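You operate a simulated robot arm through the tools that you are given. There is no shell and no other tool. Be economical: measure what you need, move in short steps, check, and stop when the job is done.

You run a simulated two-armed robot. Do the job below in one go: nothing can be reset, and whatever is moved stays where it is left.

## Task
Dust the blue car body in the cradle and show it on the long board.
Fine: duster back on its mat; the other body takes its seat in the cradle. Set down upright: duster. What is to be rubbed or washed off counts as gone when no trace of it is left.

It is judged by the outcome, as a careful person would: the job done as asked, and still so three seconds after it is handed in. It fails if anything else is knocked over, pushed out of place, dropped, spilled or broken.

## Robot
Two 6-joint arms with two-finger parallel grippers on one trunk, on a base that drives. Base frame: it is fixed to the floor where the robot stands at the start and does not move with it; the origin is under the middle of the robot, x ahead of it, y to its left, z up; the surface under the hand at the start is at about z = 760. Lengths are in mm, angles in degrees, forces in N, time in s.
The left shoulder is at the start at [60, 187, 1147], the right one opposite. With the tool pointing down near the work surface each hand reaches from about 100 to 600 mm from the robot's upright axis, wherever it stands, measured 20 degrees to its own side. Places, roughly: cradle [300, 100, 800]; duster (8x5x7 cm) [600, 200, 800]; top of the long board [600, -700, 800]. Payload 1.57 kg a hand.
Tool frame (each hand has its own): the origin (TCP) lies between the finger pads and is the grasp point; the fingertips stand 30 mm ahead of it; z points along the fingers, y is the line along which they close. The gripper opens to 110 mm. The fingers are 24 mm wide and 12 mm thick; the gripper's body (48 by 112 mm) begins 78 mm behind the TCP.
Orientation is that of the tool frame in the base frame, as a unit quaternion [x, y, z, w]. With the fingers straight down and closing along the base's y, the tool's x points along the base's -x, its y along +y and its z along -z.

## Interface
- The arms move only by the tool servo_tool. It takes "left_commands", "right_commands" or both (then of equal length, played together; a hand with none holds still); each is text: rows parted by semicolons, each of 7 numbers parted by spaces: the closure, from 0 (fully open) to 1 (shut), then the shift along the tool's x, y, z in units of 20 mm (1.0 is 20 mm), then the turn, a rotation vector about the tool's x, y, z in units of 5 degrees (1.0 is 5 degrees). In form: gripper x y z rx ry rz; .... A call has 1 to 12 rows; each row shifts and turns the commanded pose from where the row before left it, along the tool's axes as they then stand. A call with a number of a shift or a turn outside -1 to 1 is refused whole. Each row takes 0.2 s and may step no farther than 50 mm and 8.6 degrees from the row before; otherwise, or with a gripper value out of range, the whole call is refused. A pose out of reach is approached as far as the arm can. The call stops where the force on the tool passes 40 N (or 10 N more than at its start, if that is more) or the arm is blocked; 0.2 s more then pass. Each finger travels about 153 mm/s and halts on what it meets, pressing with about 28 N; the grip force reading is that of the motor and also rises with nothing between the fingers. The clock runs only during rows and for 0.2 s after the last one: add rows that do not move to give the fingers time. The reply holds the time, the measured pose of the TCP, the force on the tool along the base axes, the opening and the grip force, in the units named above and with some noise, with the torque about the TCP (base axes, N m) and any sound that the robot's microphone picked up, and new pictures: "show" is both (left out), scene, wrist or none (wrist: the cameras of the hands that moved).
- Cameras (640 x 400 px; columns grow to the right, rows downward): "scene" is now at [4.5, -6.2, 1672.7]; the picture's right is [-0.12, -0.99, 0.00], its down [-0.88, 0.11, -0.47] and it looks along [0.47, -0.06, -0.88] (base axes); focal length 270 px, centre (320, 200). "left" rides on the left gripper at [70, -16, -141] in its tool frame; the picture's right is [0.23, 0.97, 0.00], its down [-0.86, 0.20, -0.48] and it looks along [-0.47, 0.11, 0.88] (tool axes); focal length 222 px, centre (320, 200). "right" rides on the right gripper at [70, 16, -141] in its tool frame; the picture's right is [-0.23, 0.97, 0.00], its down [-0.86, -0.20, -0.48] and it looks along [-0.47, -0.11, 0.88] (tool axes); focal length 222 px, centre (320, 200). There is no depth. A picture from a camera that has moved, and an enlarged one, comes with that camera's place and axes in the base frame and with its lens.
- raise_lower(by): slides the trunk up (or, below 0, down) by that many mm; the arms and the scene camera ride with it, the base frame stays. It gives what a move gives, with no picture.
- steer(legs): drives the robot by 1 to 6 legs, each [ahead, left, turn to the left] in mm, mm and degrees, along the robot's own axes; the way and the turn of a leg run together, so that a leg with both is an arc; at most 1500 mm and 180 degrees a leg. The arms and the cameras ride along, it lands a little off, and it stops where it bumps. It gives what a move gives, and a new picture of the scene camera.
- turn_head(pan, tilt): turns the head with the scene camera to pan (to the left, within 86 degrees either way) and tilt (down, from -29 to 69), counted from straight ahead of the robot. It gives what a move gives, and a new picture of the scene camera.
- close_up(camera, box): a new picture of the part [left, top, right, bottom] of that camera's present view, enlarged. The clock stands still meanwhile.
- job_done(): hands the job in; it is judged then, once.

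Go step by step. Nothing tells you exact positions but the pictures and the camera data: compare them with the known pose of the tool, close in by small moves and look again before you grip or let go. The budget is 120 turns and 260 pictures, counting those below and the enlarged ones. Unless the task says otherwise, let go and move clear before handing in, and close with one line.

The tools are called after "Call:" as name(argument=value, ...) on one line, values as JSON. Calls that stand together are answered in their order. servo_tool: Moves the arms, as the interface text tells. Its arguments: {"type":"object","properties":{"left_commands":{"type":"string"},"right_commands":{"type":"string"},"show":{"type":"string","enum":["both","scene","wrist","none"]}},"required":[]} The other tools are called the same way: raise_lower (by) slides the trunk up or down; steer (legs) drives the base; turn_head (pan, tilt) turns the head that bears the scene camera; close_up (camera, box) takes an enlarged picture of a part of a camera's view; job_done () hands the job in.

At the start:

```text
clock: 0.0
left_position: [447.3, 140.7, 1133.4]
left_orientation: [0.0, 1.0, 0.0, 0.0]
left_ft_force: [0.3, -0.5, 0.4]
left_torque: [0.02, 0.04, -0.02]
left_opening: 110.0
left_gripper_force: 0.1
right_position: [390.8, -258.0, 1139.5]
right_orientation: [-0.001, 1.0, 0.001, 0.001]
right_ft_force: [-0.2, -0.4, -0.4]
right_torque: [-0.01, 0.04, 0.0]
right_opening: 109.8
right_gripper_force: 0.0
trunk travel left (down, up): [-775.0, 215.0]
robot x, y, heading: [1.6, -1.2, -0.0]
head pan, tilt: [-7.0, 61.9]
```

scene: 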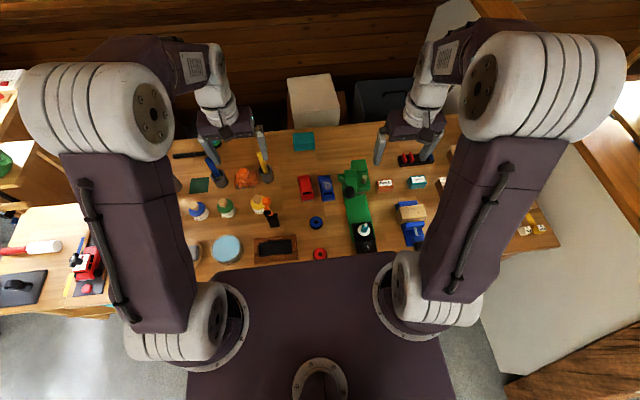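
right: 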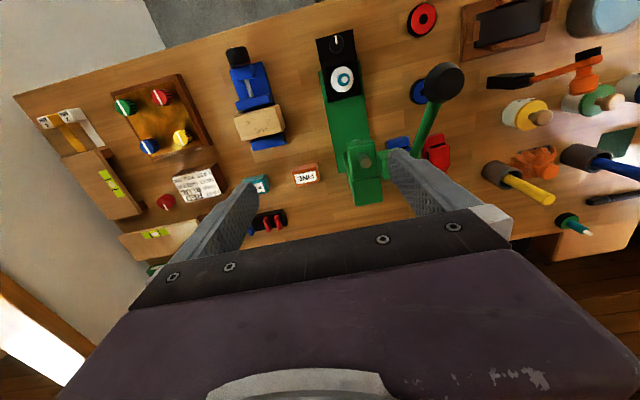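
left: 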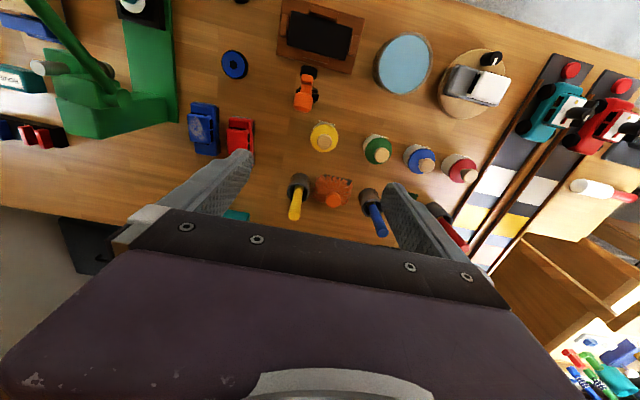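

I'll look closer at the table to identify the cradle, car bodies, duster and long board.

Call:
close_up(camera="left", box=[160, 0, 440, 230])

Call:
close_up(camera="scene", box=[160, 120, 360, 270])

Call:
close_up(camera="scene", box=[360, 120, 560, 270])

Call:
close_up(camera="right", box=[20, 50, 320, 270])

```text
1.74 times, centred on (300, 115) of left
camera zoom: at [377.1, 125.0, 1274.6], right [-0.23, 0.97, 0.0], down [0.86, 0.2, 0.48], along [0.47, 0.11, -0.88], focal length 386 px, centre (355, 348)
```

zoom: 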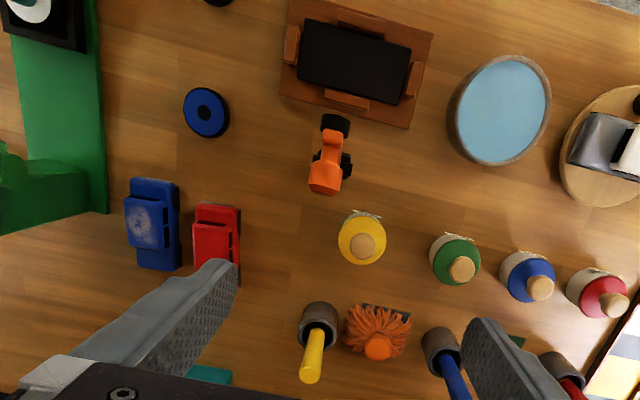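

```text
2.67 times, centred on (260, 195) of scene
camera zoom: at [4.5, -6.2, 1672.7], right [-0.12, -0.99, 0.0], down [-0.88, 0.11, -0.47], along [0.47, -0.06, -0.88], focal length 719 px, centre (480, 213)
```

zoom: 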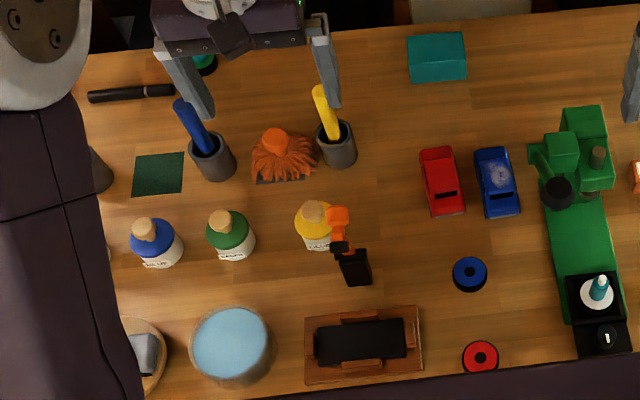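

```text
2.67 times, centred on (460, 195) of scene
camera zoom: at [4.5, -6.2, 1672.7], right [-0.12, -0.99, 0.0], down [-0.88, 0.11, -0.47], along [0.47, -0.06, -0.88], focal length 719 px, centre (-53, 213)
```

zoom: 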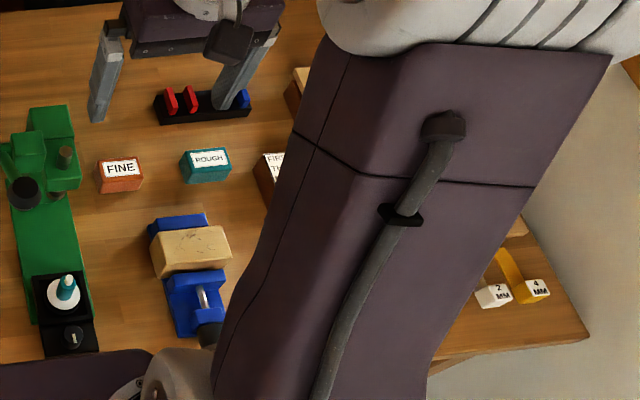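

```text
1.82 times, centred on (170, 160) of right
camera zoom: at [320.1, -241.9, 1280.9], right [0.23, 0.97, 0.0], down [0.86, -0.2, 0.48], along [0.47, -0.11, -0.88], focal length 404 px, centre (593, 273)
```

zoom: 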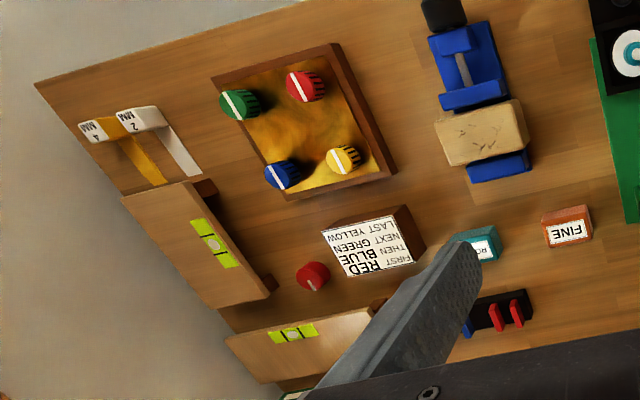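

The cradle (empty, black pad with wooden blocks) is near [300,100]. The dusty blue body lies beside the red one, the duster is near [600,200], and the boards with level vials are on the right. I'll look at the right side for the long board.

Call:
turn_head(pan=-50, tilt=40)

Call:
close_up(camera="right", box=[20, 80, 260, 280])

Call:
close_up(camera="left", box=[170, 80, 400, 230])

```text
clock: 1.1
left_position: [446.9, 140.6, 1132.9]
left_orientation: [-0.001, 1.0, 0.0, 0.001]
left_ft_force: [0.5, -0.1, 0.4]
left_torque: [-0.05, 0.02, 0.0]
left_opening: 109.8
left_gripper_force: 0.0
right_position: [390.5, -260.0, 1140.1]
right_orientation: [0.0, 1.0, 0.0, -0.001]
right_ft_force: [0.9, -0.1, 0.0]
right_torque: [0.0, 0.0, 0.01]
right_opening: 110.1
right_gripper_force: 0.0
trunk travel left (down, up): [-775.0, 215.0]
robot x, y, heading: [0.0, -1.1, -0.1]
head pan, tilt: [-50.0, 40.0]
camera scene: at [-4.8, -63.4, 1701.5], right [-0.77, -0.64, 0.0], down [-0.41, 0.49, -0.77], along [0.49, -0.59, -0.64], focal length 270 px, centre (320, 200)
```

scene: 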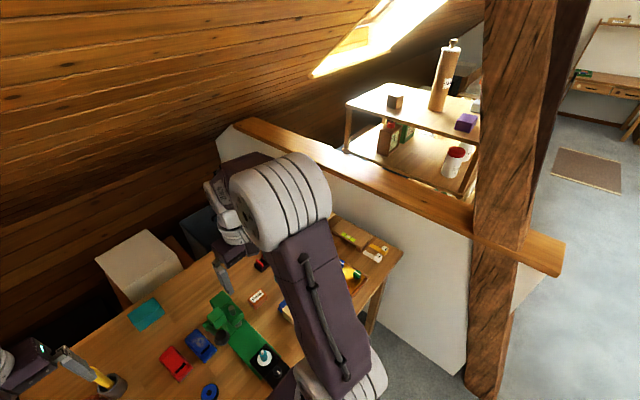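

```text
2.00 times, centred on (140, 180) of right
camera zoom: at [320.1, -241.9, 1280.9], right [0.23, 0.97, 0.0], down [0.86, -0.2, 0.48], along [0.47, -0.11, -0.88], focal length 444 px, centre (680, 240)
```

zoom: 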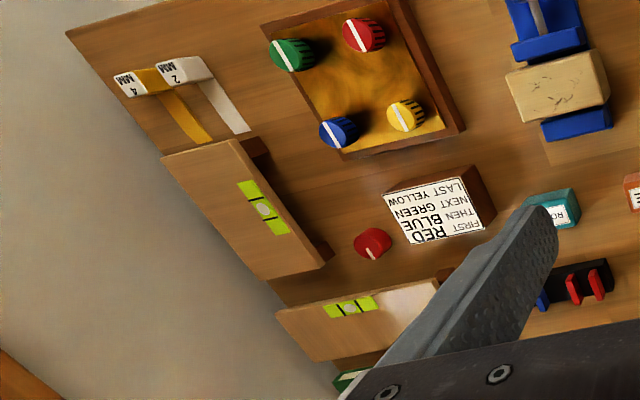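

```text
2.67 times, centred on (285, 155) of left
camera zoom: at [377.1, 125.1, 1274.6], right [-0.23, 0.97, 0.0], down [0.86, 0.2, 0.48], along [0.47, 0.11, -0.88], focal length 592 px, centre (413, 320)
```

zoom: 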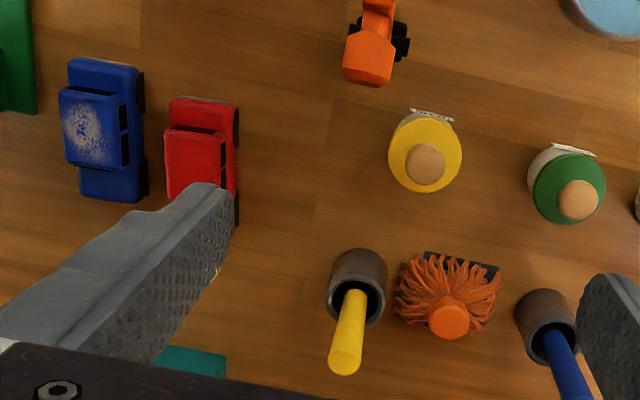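

The long board is the level-vial plank at about x 563–657, y from -867 to -530. I'll bring the left hand over the duster for a closer look, and turn the head back.

Call:
turn_head(pan=10, tilt=60)

Call:
servo_tool(left_commands="0 -1 0.4 1 0 0 0;0 -1 0.4 1 0 0 0;0 -1 0.4 1 0 0 0;0 -1 0.4 1 0 0 0;0 -1 0.4 1 0 0 0;0 0 0 0 0 0 0", show="wrist")

```text
clock: 2.4
left_position: [447.4, 141.8, 1133.2]
left_orientation: [0.0, 1.0, -0.001, 0.001]
left_ft_force: [0.3, 0.4, -0.7]
left_torque: [0.01, 0.03, 0.02]
left_opening: 110.0
left_gripper_force: 0.1
right_position: [390.3, -258.9, 1138.8]
right_orientation: [0.0, 1.0, 0.0, 0.0]
right_ft_force: [-0.1, -1.2, 0.2]
right_torque: [-0.02, -0.01, -0.01]
right_opening: 110.1
right_gripper_force: 0.0
trunk travel left (down, up): [-775.0, 215.0]
robot x, y, heading: [0.2, 3.3, 0.2]
head pan, tilt: [10.0, 60.0]
camera scene: at [6.1, 13.1, 1674.8], right [0.17, -0.98, 0.0], down [-0.85, -0.15, -0.5], along [0.49, 0.09, -0.87], focal length 270 px, centre (320, 200)
```

scene: 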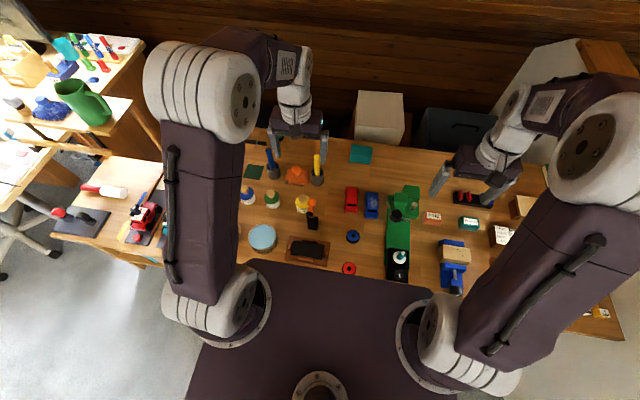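

```text
clock: 3.8
left_position: [545.7, 180.4, 1031.9]
left_orientation: [0.0, 1.0, 0.0, -0.001]
left_ft_force: [-0.7, -0.2, 0.1]
left_torque: [0.0, -0.01, -0.04]
left_opening: 110.4
left_gripper_force: 0.1
right_position: [390.1, -258.9, 1140.7]
right_orientation: [0.0, 1.0, 0.0, 0.001]
right_ft_force: [-0.1, -0.5, 0.7]
right_torque: [0.02, 0.01, 0.0]
right_opening: 110.0
right_gripper_force: 0.1
trunk travel left (down, up): [-775.0, 215.0]
robot x, y, heading: [1.0, 4.0, -0.1]
head pan, tilt: [10.0, 60.0]
camera left: at [476.9, 164.2, 1174.0], right [-0.23, 0.97, 0.0], down [0.85, 0.2, 0.48], along [0.47, 0.11, -0.88], focal length 222 px, centre (320, 200)
```

left: 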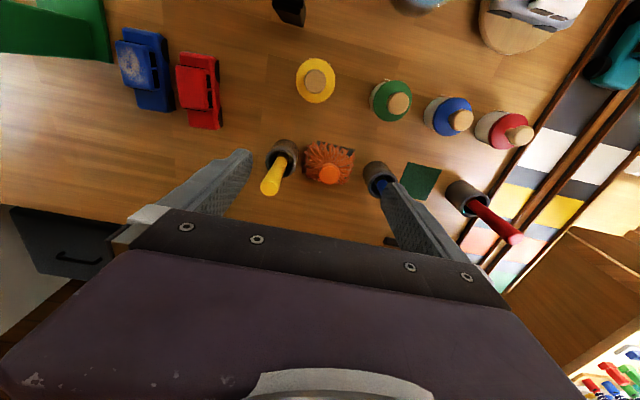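

Call:
close_up(camera="left", box=[230, 110, 460, 240])

Call:
close_up(camera="scene", box=[220, 130, 400, 280])

Call:
close_up(camera="left", box=[90, 20, 250, 140])

```text
2.78 times, centred on (345, 175) of left
camera zoom: at [476.9, 164.2, 1174.0], right [-0.23, 0.97, 0.0], down [0.85, 0.2, 0.48], along [0.47, 0.11, -0.88], focal length 618 px, centre (250, 270)
```

zoom: 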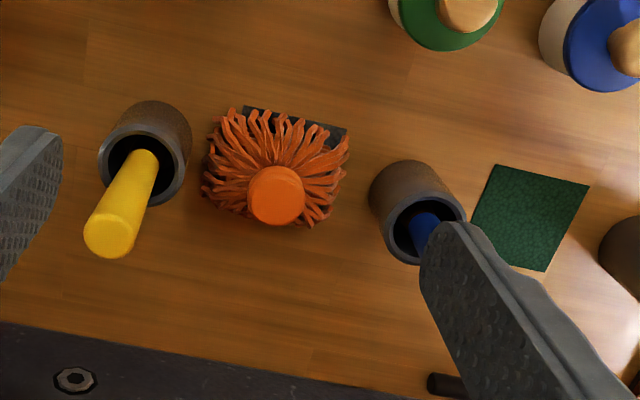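

```text
2.67 times, centred on (310, 205) of scene
camera zoom: at [5.1, 12.8, 1674.8], right [0.17, -0.98, 0.0], down [-0.85, -0.15, -0.5], along [0.49, 0.09, -0.87], focal length 719 px, centre (347, 187)
```

zoom: 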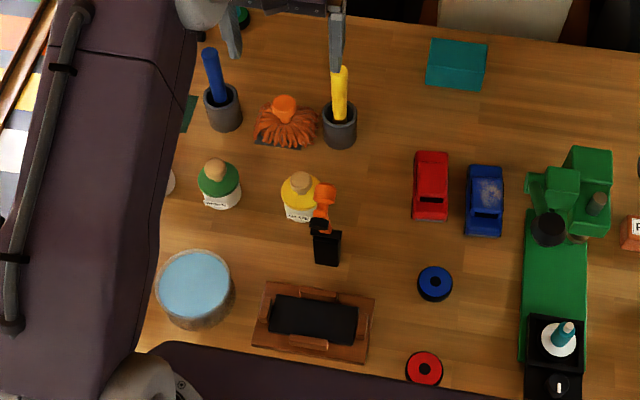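

```text
3.33 times, centred on (170, 80) of left
camera zoom: at [476.9, 164.2, 1174.0], right [-0.23, 0.97, 0.0], down [0.85, 0.2, 0.48], along [0.47, 0.11, -0.88], focal length 740 px, centre (820, 600)
```

zoom: 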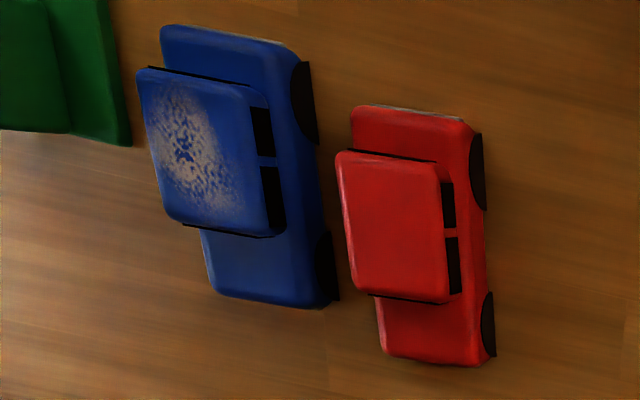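

The blue body sits at about [521,-93] and red at [525,-15]; the green machine's lever knob is up near [350,-124,1035], so I must avoid that. Next I move the left hand over the bodies, staying high.

Call:
servo_tool(left_commands="0 0.2 -1 -0.2 0 0 0;0 0.2 -1 -0.2 0 0 0;0 0.2 -1 -0.2 0 0 0;0 0.2 -1 -0.2 0 0 0;0 0.2 -1 -0.2 0 0 0;0 0.2 -1 -0.2 0 0 0;0 0.2 -1 0 0 0 0;0 0.2 -1 0 0 0 0;0 0.2 -1 0 0 0 0;0 0.2 -1 0 0 0 0;0 0 -1 0 0 0 0;0 0 0 0 0 0 0", show="both")

Call:
close_up(camera="left", box=[180, 60, 460, 235])

```text
clock: 6.4
left_position: [507.6, -38.1, 1056.2]
left_orientation: [0.0, 1.0, 0.0, -0.001]
left_ft_force: [0.4, -0.9, -0.1]
left_torque: [0.0, 0.04, 0.01]
left_opening: 109.8
left_gripper_force: 0.0
right_position: [390.4, -258.5, 1139.6]
right_orientation: [0.0, 1.0, 0.0, 0.0]
right_ft_force: [0.0, 0.6, 0.5]
right_torque: [0.03, 0.01, -0.03]
right_opening: 110.0
right_gripper_force: 0.0
trunk travel left (down, up): [-775.0, 215.0]
robot x, y, heading: [0.5, -0.7, 0.3]
head pan, tilt: [10.0, 60.0]
camera scene: at [6.1, 13.5, 1674.8], right [0.17, -0.98, 0.0], down [-0.85, -0.15, -0.5], along [0.49, 0.09, -0.87], focal length 270 px, centre (320, 200)
camera left: at [437.3, -54.1, 1198.2], right [-0.23, 0.97, 0.0], down [0.86, 0.2, 0.48], along [0.47, 0.11, -0.88], focal length 222 px, centre (320, 200)
```

scene: 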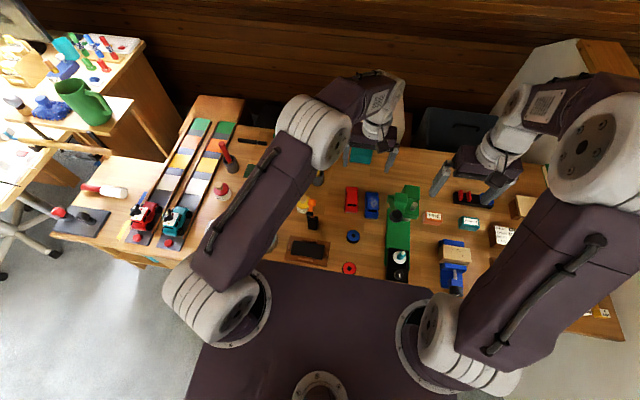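
left: 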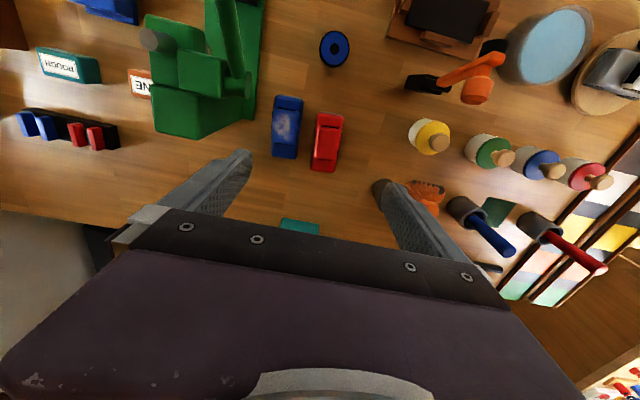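

```text
2.29 times, centred on (320, 148) of left
camera zoom: at [437.3, -54.1, 1198.2], right [-0.23, 0.97, 0.0], down [0.86, 0.2, 0.48], along [0.47, 0.11, -0.88], focal length 508 px, centre (320, 320)
```

zoom: 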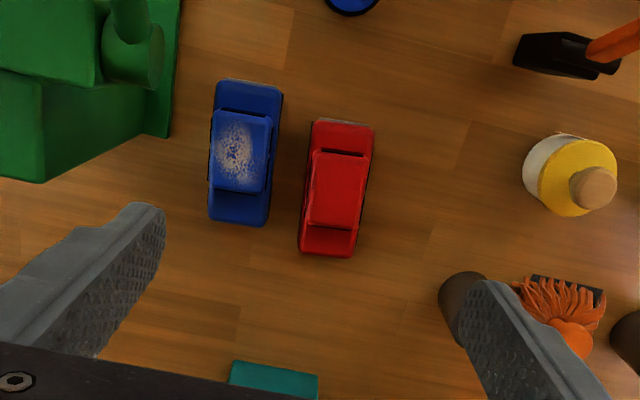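

Blue centre is about [525,-95] and red about [541,-18], both yawed about 5.5°. I need a closer look at the cradle's blocks before choosing the grip.

Call:
servo_tool(left_commands="0 0.9 0.8 0 0 0 0;0 0.9 0.8 0 0 0 0;0 0.9 0.8 0 0 0 0;0 0.9 0.8 0 0 0 0;0 0.9 0.8 0 0 0 0;0 0.9 0.8 0 0 0 0;0 0.9 0.8 0 0 0 0;0 0.9 0.8 0 0 0 0;0 1 0.5 0 0 0 0;0 1 0 0 0 0 0;0 1 0 0 0 0 0;0 0 0 0 0 0 0", show="wrist")

Call:
close_up(camera="left", box=[200, 80, 460, 240])

```text
clock: 9.0
left_position: [300.9, 99.0, 1057.3]
left_orientation: [0.0, 1.0, 0.0, 0.0]
left_ft_force: [-0.3, 0.0, -0.1]
left_torque: [-0.01, 0.01, -0.02]
left_opening: 110.1
left_gripper_force: 0.0
right_position: [390.4, -258.2, 1138.7]
right_orientation: [0.0, 1.0, 0.0, 0.0]
right_ft_force: [0.9, -0.5, 0.4]
right_torque: [-0.05, -0.01, 0.02]
right_opening: 109.7
right_gripper_force: 0.2
trunk travel left (down, up): [-775.0, 215.0]
robot x, y, heading: [0.8, 2.1, -0.0]
head pan, tilt: [10.0, 60.0]
camera left: at [231.6, 82.8, 1199.0], right [-0.23, 0.97, 0.0], down [0.86, 0.2, 0.48], along [0.47, 0.11, -0.88], focal length 222 px, centre (320, 200)
```

left: 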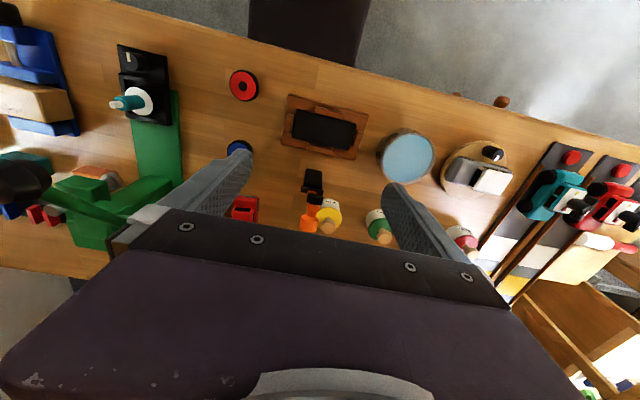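

```text
2.46 times, centred on (330, 160) of left
camera zoom: at [231.6, 82.8, 1199.0], right [-0.23, 0.97, 0.0], down [0.86, 0.2, 0.48], along [0.47, 0.11, -0.88], focal length 547 px, centre (295, 298)
```

zoom: 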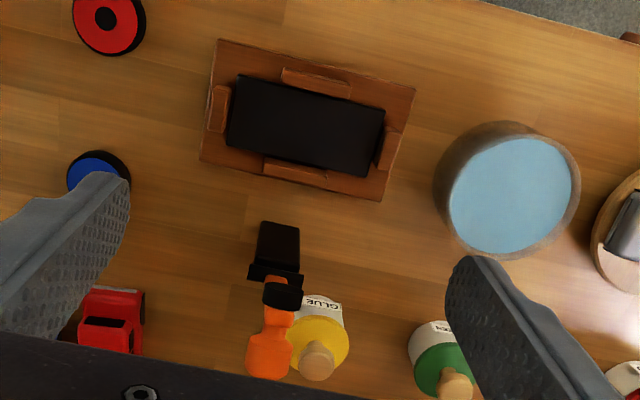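

Cradle pad spans about x 288–339, y 54–164, axis-aligned along y. I'll go lower to judge block heights.

Call:
servo_tool(left_commands="0 0.5 0 1 0 0 0;0 0.5 0 1 0 0 0;0 0.5 0 1 0 0 0;0 0.5 0 1 0 0 0;0 0.5 0 1 0 0 0;0 0 0 1 0 0 0;0 0 0 1 0 0 0;0 0 0 1 0 0 0;0 0 0 0 0 0 0", show="none")

Call:
close_up(camera="left", box=[200, 60, 460, 220])

Call:
close_up(camera="scene", box=[260, 220, 360, 290])

```text
clock: 11.0
left_position: [252.5, 98.8, 896.9]
left_orientation: [0.0, 1.0, 0.0, 0.0]
left_ft_force: [0.2, 0.8, 0.6]
left_torque: [-0.01, -0.01, 0.0]
left_opening: 110.0
left_gripper_force: 0.1
right_position: [390.1, -258.4, 1140.4]
right_orientation: [0.0, 1.0, 0.0, 0.0]
right_ft_force: [0.6, 0.9, 0.9]
right_torque: [-0.01, -0.02, 0.02]
right_opening: 109.9
right_gripper_force: 0.0
trunk travel left (down, up): [-775.0, 215.0]
robot x, y, heading: [-1.2, -0.5, 0.1]
head pan, tilt: [10.0, 60.0]
```

```text
2.46 times, centred on (330, 140) of left
camera zoom: at [183.0, 82.7, 1038.5], right [-0.23, 0.97, 0.0], down [0.85, 0.2, 0.48], along [0.47, 0.11, -0.88], focal length 547 px, centre (295, 348)
```

zoom: 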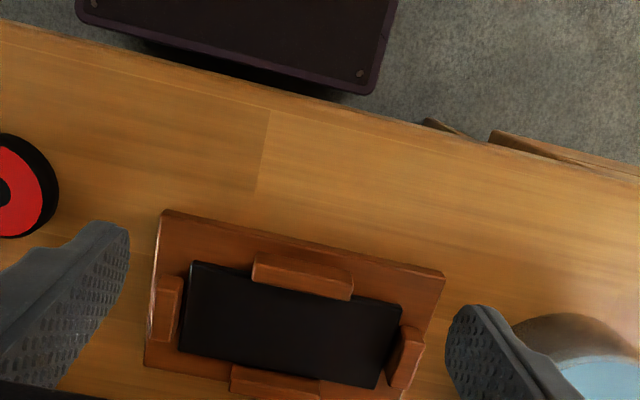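

```text
5.71 times, centred on (310, 255) of scene
camera zoom: at [5.7, 13.2, 1674.8], right [0.17, -0.98, 0.0], down [-0.85, -0.15, -0.5], along [0.49, 0.09, -0.87], focal length 1540 px, centre (377, -114)
```

zoom: 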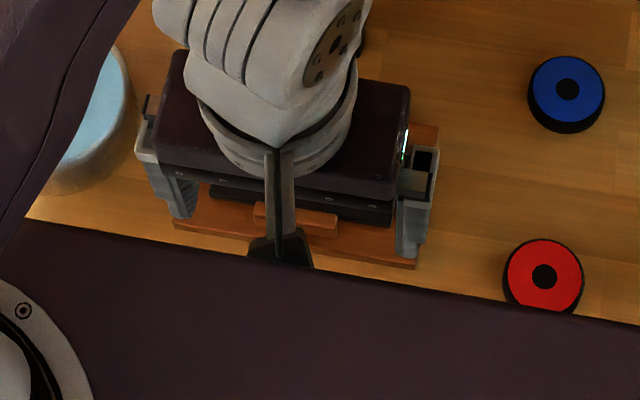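

Blocks look low (about 10 mm over the pad), so a grip high on the flanks will clear them. I'll go back over the blue body, pre-closing to about 64 mm and yawed to match it.

Call:
servo_tool(left_commands="0.2 0 -1 -1 0 0 0;0.418 0 -1 -1 0 0 0;0.418 0 -1 -1 0 0 0;0.418 0 -1 -1 0 0 0;0.418 0 -1 -1 0 0 0;0.418 -0.5 -1 -1 0 0 0;0.418 -1 -0.6 -1 0 0 0;0.418 -1 -0.6 0 0 0 -1;0.418 -1 -0.6 0 0 0 -0.1;0.418 -1 -0.6 0 0 0 0;0.418 -1 -0.6 0 0 0 0;0.418 -1 -0.6 0 0 0 0", show="none")

Call:
servo_tool(left_commands="0.418 -1 0 0 0 0 0;0.418 -1 0 0 0 0 0;0.418 -1 0 0 0 0 0;0.418 -1 0 0 0 0 0;0.418 -1 0 0 0 0 0;0.418 -1 0 0.5 0 0 0;0.418 0 0 1 0 0 0;0.418 0 0 1 0 0 0;0.418 0 0 1 0 0 0;0.418 0 0 0 0 0 0", show="wrist")

Call:
close_up(camera="left", box=[180, 60, 460, 235])

```text
clock: 13.6
left_position: [385.2, -84.0, 1037.6]
left_orientation: [-0.048, 0.999, 0.002, -0.001]
left_ft_force: [-4.4, 11.2, 3.4]
left_torque: [0.14, 0.08, -0.3]
left_opening: 53.0
left_gripper_force: 0.1
right_position: [390.5, -258.0, 1140.2]
right_orientation: [0.0, 1.0, 0.0, 0.0]
right_ft_force: [0.4, 0.3, 0.8]
right_torque: [0.05, -0.01, -0.04]
right_opening: 110.3
right_gripper_force: 0.1
trunk travel left (down, up): [-775.0, 215.0]
robot x, y, heading: [-2.0, 3.8, -0.0]
head pan, tilt: [10.0, 60.0]
```

```text
clock: 15.8
left_position: [506.7, -73.8, 965.8]
left_orientation: [-0.048, 0.999, 0.0, 0.0]
left_ft_force: [-0.9, -0.4, -0.2]
left_torque: [-0.04, 0.0, -0.02]
left_opening: 63.9
left_gripper_force: 0.1
right_position: [390.5, -258.2, 1139.3]
right_orientation: [0.0, 1.0, 0.0, 0.001]
right_ft_force: [-1.5, 0.1, -0.5]
right_torque: [-0.03, 0.01, 0.02]
right_opening: 109.7
right_gripper_force: 0.1
trunk travel left (down, up): [-775.0, 215.0]
robot x, y, heading: [3.1, -2.9, -0.0]
head pan, tilt: [10.0, 60.0]
camera left: at [438.8, -96.6, 1107.9], right [-0.32, 0.95, 0.0], down [0.83, 0.28, 0.48], along [0.45, 0.15, -0.88], focal length 222 px, centre (320, 200)
```

left: 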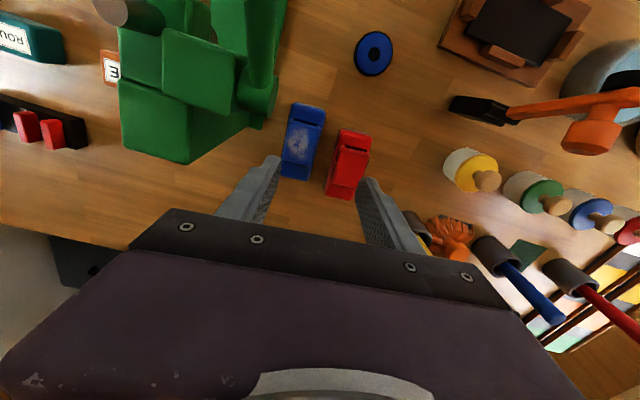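

```text
2.29 times, centred on (320, 148) of left
camera zoom: at [438.8, -96.6, 1107.9], right [-0.32, 0.95, 0.0], down [0.83, 0.28, 0.48], along [0.45, 0.15, -0.88], focal length 508 px, centre (320, 320)
```

zoom: 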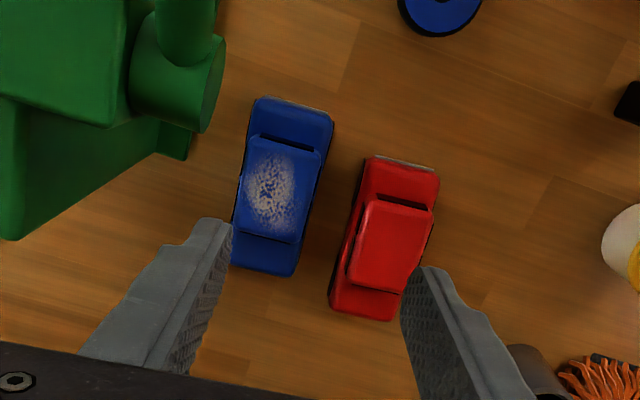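

A finger brushed something near the green machine's lever (11 N reading). I'll check whether anything moved.

Call:
close_up(camera="scene", box=[220, 130, 400, 280])

Call:
close_up(camera="scene", box=[340, 170, 460, 280])

```text
2.67 times, centred on (310, 205) of scene
camera zoom: at [5.8, 13.0, 1674.8], right [0.17, -0.98, 0.0], down [-0.85, -0.15, -0.5], along [0.49, 0.09, -0.87], focal length 719 px, centre (347, 187)
```

zoom: 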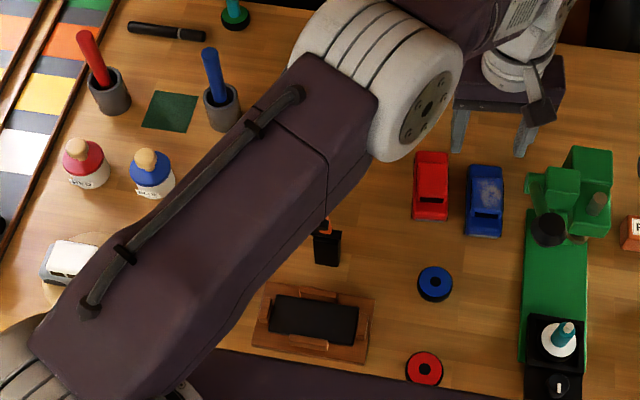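

```text
3.64 times, centred on (400, 225) of scene
camera zoom: at [5.8, 13.0, 1674.8], right [0.17, -0.98, 0.0], down [-0.85, -0.15, -0.5], along [0.49, 0.09, -0.87], focal length 980 px, centre (29, 109)
```

zoom: 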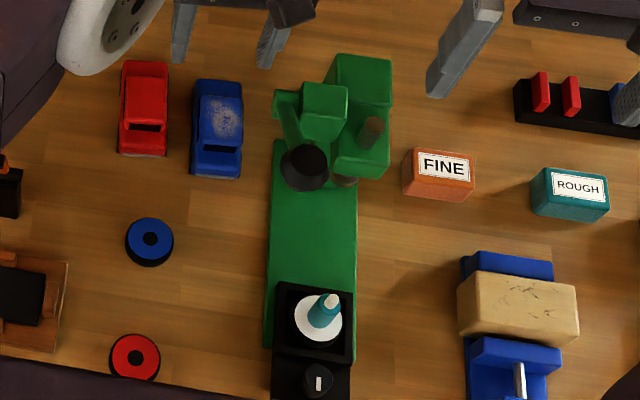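

Nothing looks displaced. The left wrist camera would come too close to the lever, so the right hand will handle the blue body; I retreat the left hand up and left first.

Call:
servo_tool(left_commands="0.418 0 0 -1 0 0 0;0.418 0 0 -1 0 0 0;0.418 0 0.3 -1 0 0 0;0.418 0 1 -1 0 0 0.6;0.418 0 1 -1 0 0 0.5;0.418 0 1 -1 0 0 0;0.418 0 1 0 0 0 0;0.418 0 1 0 0 0 0;0.418 0 1 0 0 0 0;0.418 0 1 0 0 0 0;0.418 0 1 0 0 0 0;0.418 0 1 0 0 0 0", show="none")

Call:
servo_tool(left_commands="0.418 0 1 0 0 0 0;0.418 0 1 0 0 0 0;0.418 0 1 0 0 0 0;0.418 0 1 0 0 0 0;0.418 0 1 0 0 0 0;0.418 0 1 0 0 0 0;0.418 0 1 0 0 0 0;0.418 0 1 0 0 0 0;0.418 0 0 0 0 0 0", right_commands="0.2 -0.5 0.5 0 0 0 0;0.418 -0.8 1 0 0 0 -0.7;0.418 -0.8 1 0 0 0 -0.7;0.418 -0.8 1 0 0 0 0;0.418 -0.8 1 0 0 0 0;0.418 -0.8 1 0 0 0 0;0.418 -0.8 1 0 0 0 0;0.418 -0.8 1 0 0 0 0;0.418 0 0 0 0 0 0", show="both")

```text
clock: 18.4
left_position: [501.1, 114.5, 1085.5]
left_orientation: [0.001, 1.0, -0.001, 0.0]
left_ft_force: [-0.6, -0.1, 0.4]
left_torque: [-0.03, -0.02, -0.01]
left_opening: 64.0
left_gripper_force: 0.0
right_position: [391.6, -257.9, 1140.7]
right_orientation: [0.0, 1.0, 0.0, -0.001]
right_ft_force: [0.1, 0.1, 0.4]
right_torque: [0.01, 0.01, 0.01]
right_opening: 109.7
right_gripper_force: 0.1
trunk travel left (down, up): [-775.0, 215.0]
robot x, y, heading: [1.1, 2.8, -0.2]
head pan, tilt: [10.0, 60.0]
```

```text
clock: 20.4
left_position: [501.4, 273.0, 1087.4]
left_orientation: [0.0, 1.0, 0.0, 0.0]
left_ft_force: [-0.1, 0.2, -0.2]
left_torque: [0.0, -0.01, 0.01]
left_opening: 63.7
left_gripper_force: 0.0
right_position: [495.5, -100.1, 1140.2]
right_orientation: [-0.061, 0.998, 0.0, 0.0]
right_ft_force: [-0.6, -0.7, 0.1]
right_torque: [0.02, -0.06, -0.06]
right_opening: 64.0
right_gripper_force: 0.1
trunk travel left (down, up): [-775.0, 215.0]
robot x, y, heading: [1.5, 1.0, -0.2]
head pan, tilt: [10.0, 60.0]
camera scene: at [5.8, 12.3, 1674.8], right [0.17, -0.98, 0.0], down [-0.85, -0.15, -0.5], along [0.49, 0.09, -0.87], focal length 270 px, centre (320, 200)
camera right: at [424.5, -92.0, 1281.4], right [0.11, 0.99, 0.0], down [0.87, -0.09, 0.48], along [0.48, -0.05, -0.88], focal length 222 px, centre (320, 200)
camera left: at [432.7, 256.6, 1228.3], right [-0.23, 0.97, 0.0], down [0.86, 0.2, 0.48], along [0.47, 0.11, -0.88], focal length 222 px, centre (320, 200)
```

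scene: 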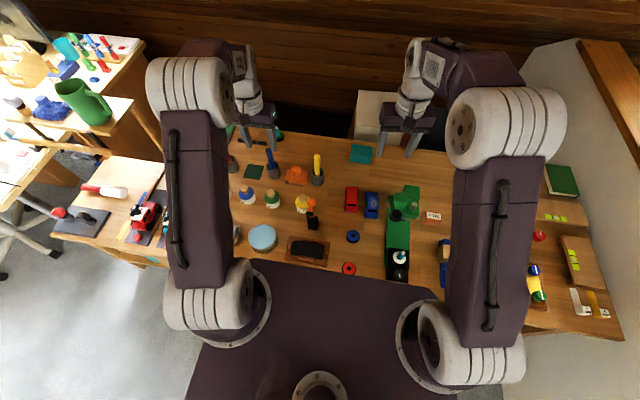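
right: 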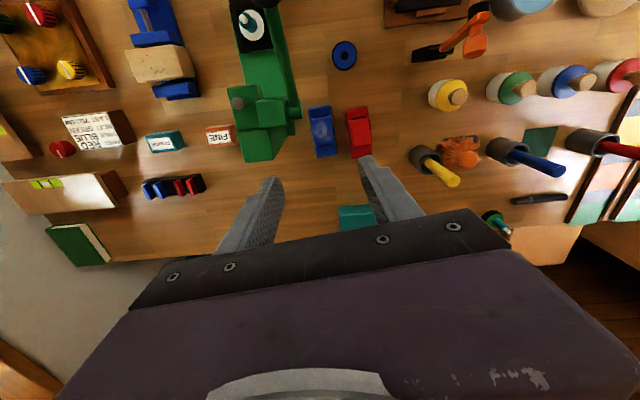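
left: 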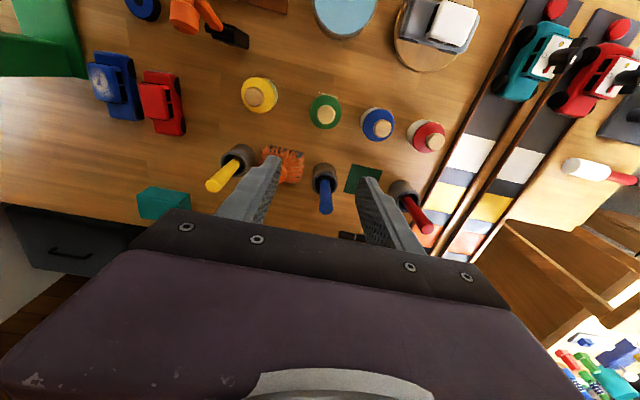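

The right hand is now aligned over the blue body with its camera clear of the lever. Descending part way to check.

Call:
servo_tool(right_commands="0.418 -0.75 0 1 0 0 0;0.418 -0.73 0 1 0 0 0;0.418 0 0 1 0 0 0;0.418 0 0 1 0 0 0;0.418 0 0 1 0 0 0;0.418 0 0 1 0 0 0;0.418 0 0 1 0 0 0;0.418 0 0 1 0 0 0;0.418 0 0 1 0 0 0;0.418 0 0 1 0 0 0;0.418 0 0 1 0 0 0;0.418 0 0 0 0 0 0", show="wrist")

Call:
close_up(camera="right", box=[180, 60, 460, 235])

```text
clock: 23.0
left_position: [502.0, 271.6, 1086.4]
left_orientation: [-0.001, 1.0, 0.0, 0.0]
left_ft_force: [-0.3, -0.2, -0.5]
left_torque: [-0.03, 0.01, 0.0]
left_opening: 64.3
left_gripper_force: 0.3
right_position: [527.0, -94.9, 918.6]
right_orientation: [-0.061, 0.998, 0.0, -0.001]
right_ft_force: [0.4, 0.0, 0.6]
right_torque: [0.01, 0.01, -0.02]
right_opening: 64.4
right_gripper_force: 0.0
trunk travel left (down, up): [-775.0, 215.0]
robot x, y, heading: [-1.2, -3.7, 0.0]
head pan, tilt: [10.0, 60.0]
camera right: at [455.3, -86.2, 1060.0], right [0.11, 0.99, 0.0], down [0.87, -0.09, 0.48], along [0.48, -0.05, -0.88], focal length 222 px, centre (320, 200)
```

right: 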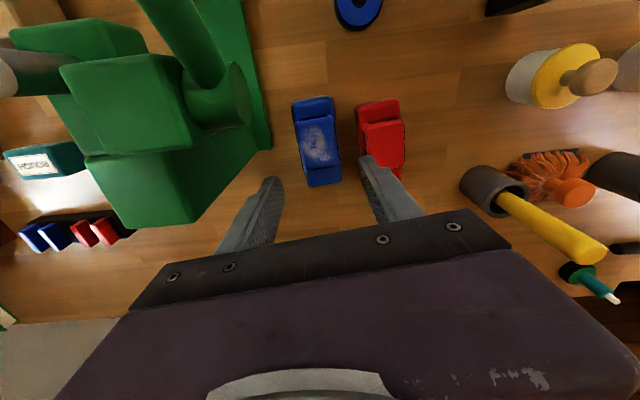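

```text
2.29 times, centred on (320, 148) of right
camera zoom: at [455.3, -86.2, 1060.0], right [0.11, 0.99, 0.0], down [0.87, -0.09, 0.48], along [0.48, -0.05, -0.88], focal length 508 px, centre (320, 320)
```

zoom: 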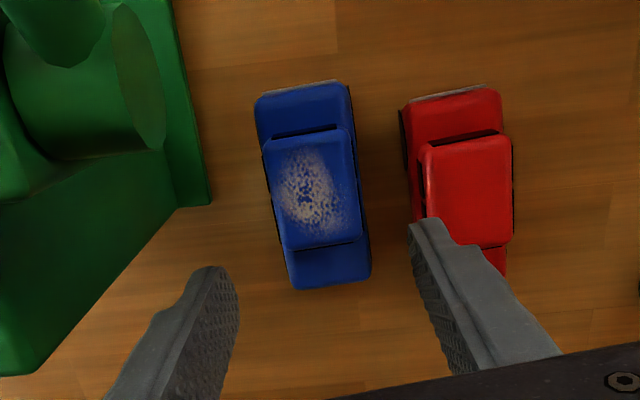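

Blue's flanks measure y -122.8 to -72.6, with red's edge at -48, so the fingers fit the gap. Descending and gripping.

Call:
servo_tool(right_commands="0.418 0 -0.13 1 0 0 0.5;0.418 0 0 1 0 0 0;0.418 0 0 1 0 0 0;0.418 0 0 1 0 0 0;0.418 0 0 1 0 0 0;0.418 0 0 0.88 0 0 0;0.418 0 0 0 0 0 0", show="wrist")

Call:
close_up(camera="right", box=[180, 80, 460, 255])

```text
clock: 24.6
left_position: [501.6, 272.0, 1087.1]
left_orientation: [0.001, 1.0, 0.0, 0.0]
left_ft_force: [0.4, 0.3, 0.8]
left_torque: [0.0, -0.03, -0.02]
left_opening: 63.8
left_gripper_force: 0.2
right_position: [528.8, -96.0, 802.9]
right_orientation: [-0.04, 0.999, -0.001, 0.001]
right_ft_force: [-0.1, 1.2, -0.1]
right_torque: [0.03, 0.02, 0.0]
right_opening: 64.2
right_gripper_force: 0.2
trunk travel left (down, up): [-775.0, 215.0]
robot x, y, heading: [4.6, -0.6, -0.1]
head pan, tilt: [10.0, 60.0]
camera right: at [457.0, -85.9, 943.3], right [0.15, 0.99, 0.0], down [0.87, -0.13, 0.48], along [0.47, -0.07, -0.88], focal length 222 px, centre (320, 200)
```

right: 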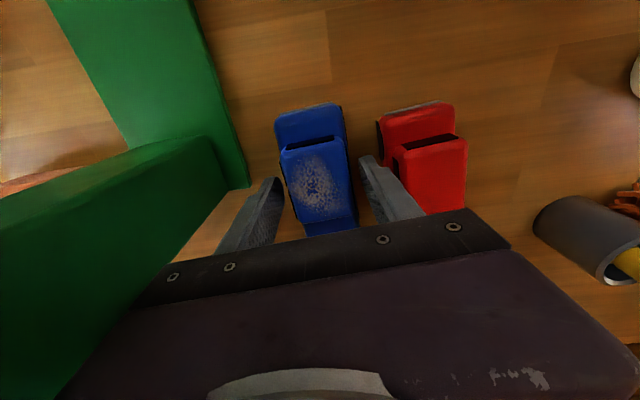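

```text
2.29 times, centred on (320, 168) of right
camera zoom: at [457.0, -85.9, 943.3], right [0.15, 0.99, 0.0], down [0.87, -0.13, 0.48], along [0.47, -0.07, -0.88], focal length 508 px, centre (320, 274)
```

zoom: 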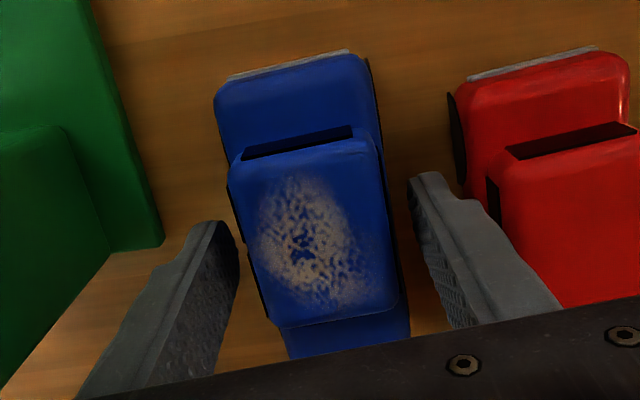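

The fingers straddle the blue body cleanly. Closing.

Call:
servo_tool(right_commands="0.5 0 0 0 0 0 0;0.6 0 0 0 0 0 0;0.7 0 0 0 0 0 0;0.7 0 0 0 0 0 0", show="none")

Call:
close_up(camera="right", box=[180, 80, 460, 255])

```text
clock: 25.6
left_position: [502.9, 273.5, 1085.8]
left_orientation: [0.0, 1.0, 0.0, 0.0]
left_ft_force: [-0.2, -0.3, -0.3]
left_torque: [0.01, 0.0, 0.03]
left_opening: 63.9
left_gripper_force: 0.1
right_position: [527.3, -97.8, 803.0]
right_orientation: [-0.039, 0.999, 0.001, 0.0]
right_ft_force: [-0.2, 0.1, -0.3]
right_torque: [0.0, -0.02, 0.0]
right_opening: 49.1
right_gripper_force: 28.4
trunk travel left (down, up): [-775.0, 215.0]
robot x, y, heading: [-3.1, -0.4, 0.1]
head pan, tilt: [10.0, 60.0]
```

```text
2.29 times, centred on (320, 168) of right
camera zoom: at [457.1, -85.9, 943.4], right [0.15, 0.99, 0.0], down [0.87, -0.13, 0.48], along [0.47, -0.07, -0.88], focal length 508 px, centre (320, 274)
```

zoom: 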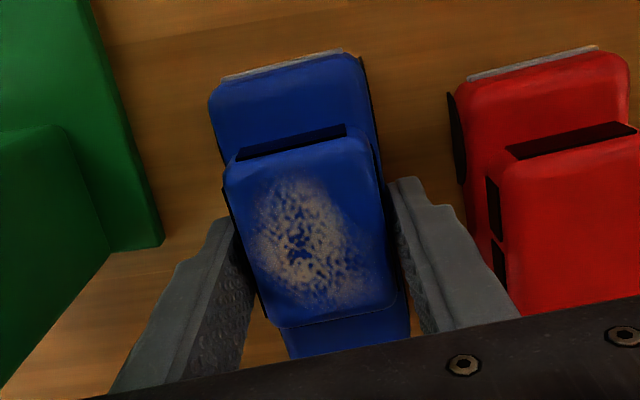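

Firm grip at 49 mm. Lifting straight up to clear the lever height, then over to the cradle.

Call:
servo_tool(right_commands="0.7 0 0 0.0 0 0 0;0.7 0 0 -0.5 0 0 0;0.7 0 0 -1 0 0 0;0.7 0 0 -1 0 0 0;0.7 0 0 -1 0 0 0;0.7 0 0 -1 0 0 0;0.7 0 0 -1 0 0 0;0.7 0 0 -1 0 0 0;0.7 0 0 -1 0 0 0;0.7 0 0 -1 0 0 0;0.7 0 0 -1 0 0 0;0.7 0 0 -1 0 0 0", show="none")

Call:
servo_tool(right_commands="0.7 0 0 -1 0 0 0;0.7 0 0.5 -1 0 0 0;0.7 0 1 -1 0 0 0;0.7 0 1 0 0 0 0;0.7 0 1 0 0 0 0;0.7 0 1 0 0 0 0;0.7 0 1 0 0 0 0;0.7 0 1 0 0 0 0;0.7 0 1 0 0 0 0;0.7 0 1 0 0 0 0;0.7 0.5 1 0 0 0 0;0.7 1 1 0 0 0 0", show="both")

```text
clock: 28.2
left_position: [502.6, 273.7, 1086.5]
left_orientation: [0.0, 1.0, 0.0, 0.0]
left_ft_force: [-0.6, 0.0, 0.0]
left_torque: [0.01, 0.02, -0.01]
left_opening: 63.8
left_gripper_force: 0.0
right_position: [527.5, -97.7, 1012.4]
right_orientation: [-0.038, 0.999, 0.0, -0.001]
right_ft_force: [0.2, -0.5, -0.9]
right_torque: [0.0, -0.01, -0.03]
right_opening: 49.1
right_gripper_force: 27.9
trunk travel left (down, up): [-775.0, 215.0]
robot x, y, heading: [-4.2, -1.1, 0.1]
head pan, tilt: [10.0, 60.0]
```

```text
clock: 30.8
left_position: [501.5, 273.2, 1086.2]
left_orientation: [0.0, 1.0, 0.0, 0.0]
left_ft_force: [0.2, -0.5, 0.1]
left_torque: [0.0, -0.03, 0.03]
left_opening: 64.0
left_gripper_force: 0.0
right_position: [480.9, 110.8, 1073.5]
right_orientation: [-0.039, 0.999, 0.0, 0.0]
right_ft_force: [-0.4, 0.6, -0.6]
right_torque: [-0.02, -0.03, -0.03]
right_opening: 49.3
right_gripper_force: 28.0
trunk travel left (down, up): [-775.0, 215.0]
robot x, y, heading: [1.3, 1.8, -0.0]
head pan, tilt: [10.0, 60.0]
camera scene: at [4.5, 14.2, 1674.8], right [0.17, -0.98, 0.0], down [-0.85, -0.15, -0.5], along [0.49, 0.09, -0.87], focal length 270 px, centre (320, 200)
camera right: at [409.3, 122.6, 1213.6], right [0.15, 0.99, 0.0], down [0.87, -0.13, 0.48], along [0.47, -0.07, -0.88], focal length 222 px, centre (320, 200)
```

scene: 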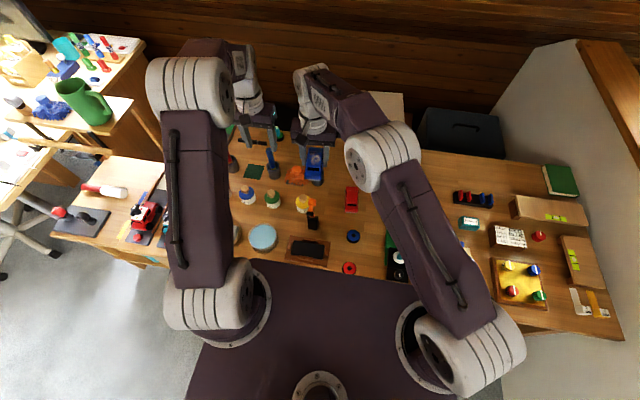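
right: 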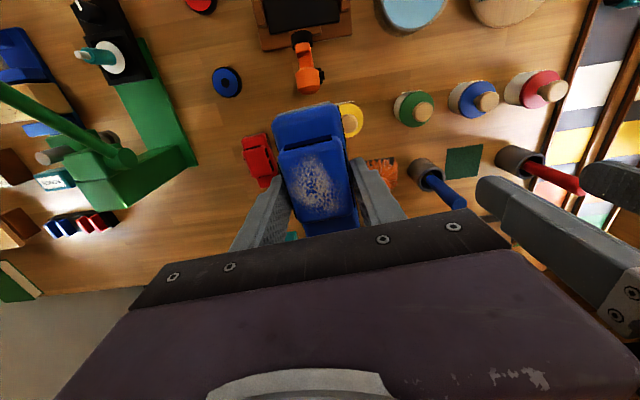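

Now move back over the cradle, then rotate the body to lie along y.

Call:
servo_tool(right_commands="0.7 1 0.1 0 0 0 0;0.7 1 0.1 0 0 0 0;0.7 1 0.1 0 0 0 0;0.7 1 0.1 0 0 0 0;0.7 1 0.15 0 0 0 0;0.7 1 0 0 0 0 0;0.7 1 0 0 0 0 0;0.7 1 0 0 0 0 0;0.7 0.4 0 0 0 0 -1;0.7 0 0 0 0 0 -1;0.7 0 0 0 0 0 -1;0.7 0 0 0 0 0 -1", show="none")

Call:
servo_tool(right_commands="0.7 0 0 0 0 0 -1;0.7 0 0 0 0 0 -1;0.7 0 0 0 0 0 -1;0.7 0 0 0 0 0 -1;0.7 0 0 0 0 0 -1;0.7 0 0 0 0 0 -1;0.7 0 0 0 0 0 -1;0.7 0 0 0 0 0 -1;0.7 0 0 0 0 0 -1;0.7 0 0 0 0 0 -1;0.7 0 0 0 0 0 -1;0.7 0 0 0 0 0 -1", show="both")

```text
clock: 33.4
left_position: [503.0, 272.2, 1086.2]
left_orientation: [0.0, 1.0, 0.0, 0.0]
left_ft_force: [0.6, 0.0, 0.3]
left_torque: [0.0, -0.02, -0.03]
left_opening: 63.8
left_gripper_force: 0.1
right_position: [313.0, 106.5, 1072.5]
right_orientation: [-0.212, 0.977, 0.0, 0.0]
right_ft_force: [0.2, -0.3, -1.1]
right_torque: [-0.01, -0.02, -0.01]
right_opening: 49.3
right_gripper_force: 28.8
trunk travel left (down, up): [-775.0, 215.0]
robot x, y, heading: [3.0, 3.6, -0.2]
head pan, tilt: [10.0, 60.0]
```

```text
clock: 36.0
left_position: [501.8, 272.3, 1086.2]
left_orientation: [0.0, 1.0, 0.0, 0.0]
left_ft_force: [0.1, 0.2, -0.2]
left_torque: [-0.02, -0.02, -0.03]
left_opening: 64.1
left_gripper_force: 0.1
right_position: [312.9, 106.2, 1070.9]
right_orientation: [-0.673, 0.74, -0.001, 0.001]
right_ft_force: [-0.2, 0.0, -0.8]
right_torque: [0.0, -0.02, 0.0]
right_opening: 49.1
right_gripper_force: 27.9
trunk travel left (down, up): [-775.0, 215.0]
robot x, y, heading: [-2.9, -0.3, 0.1]
head pan, tilt: [10.0, 60.0]
camera scene: at [6.1, 13.3, 1674.8], right [0.17, -0.98, 0.0], down [-0.85, -0.15, -0.5], along [0.49, 0.09, -0.87], focal length 270 px, centre (320, 200)
camera right: at [289.6, 39.7, 1213.3], right [-0.95, 0.32, 0.0], down [0.28, 0.83, 0.48], along [0.15, 0.45, -0.88], focal length 222 px, centre (320, 200)
```

scene: 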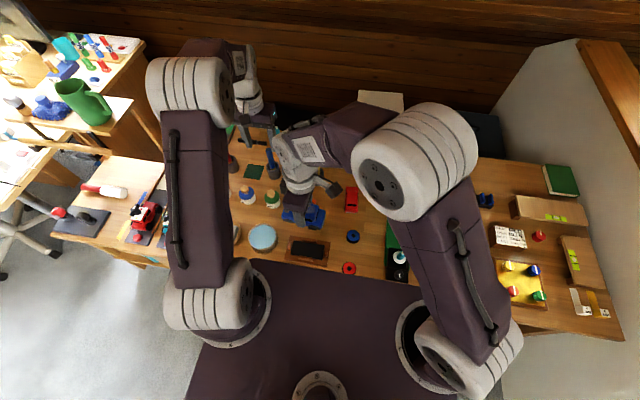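
right: 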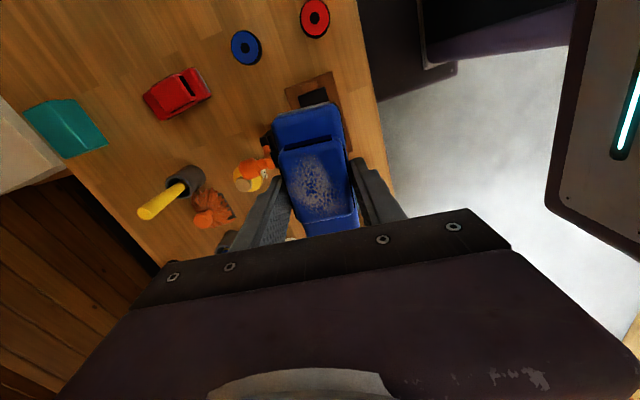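

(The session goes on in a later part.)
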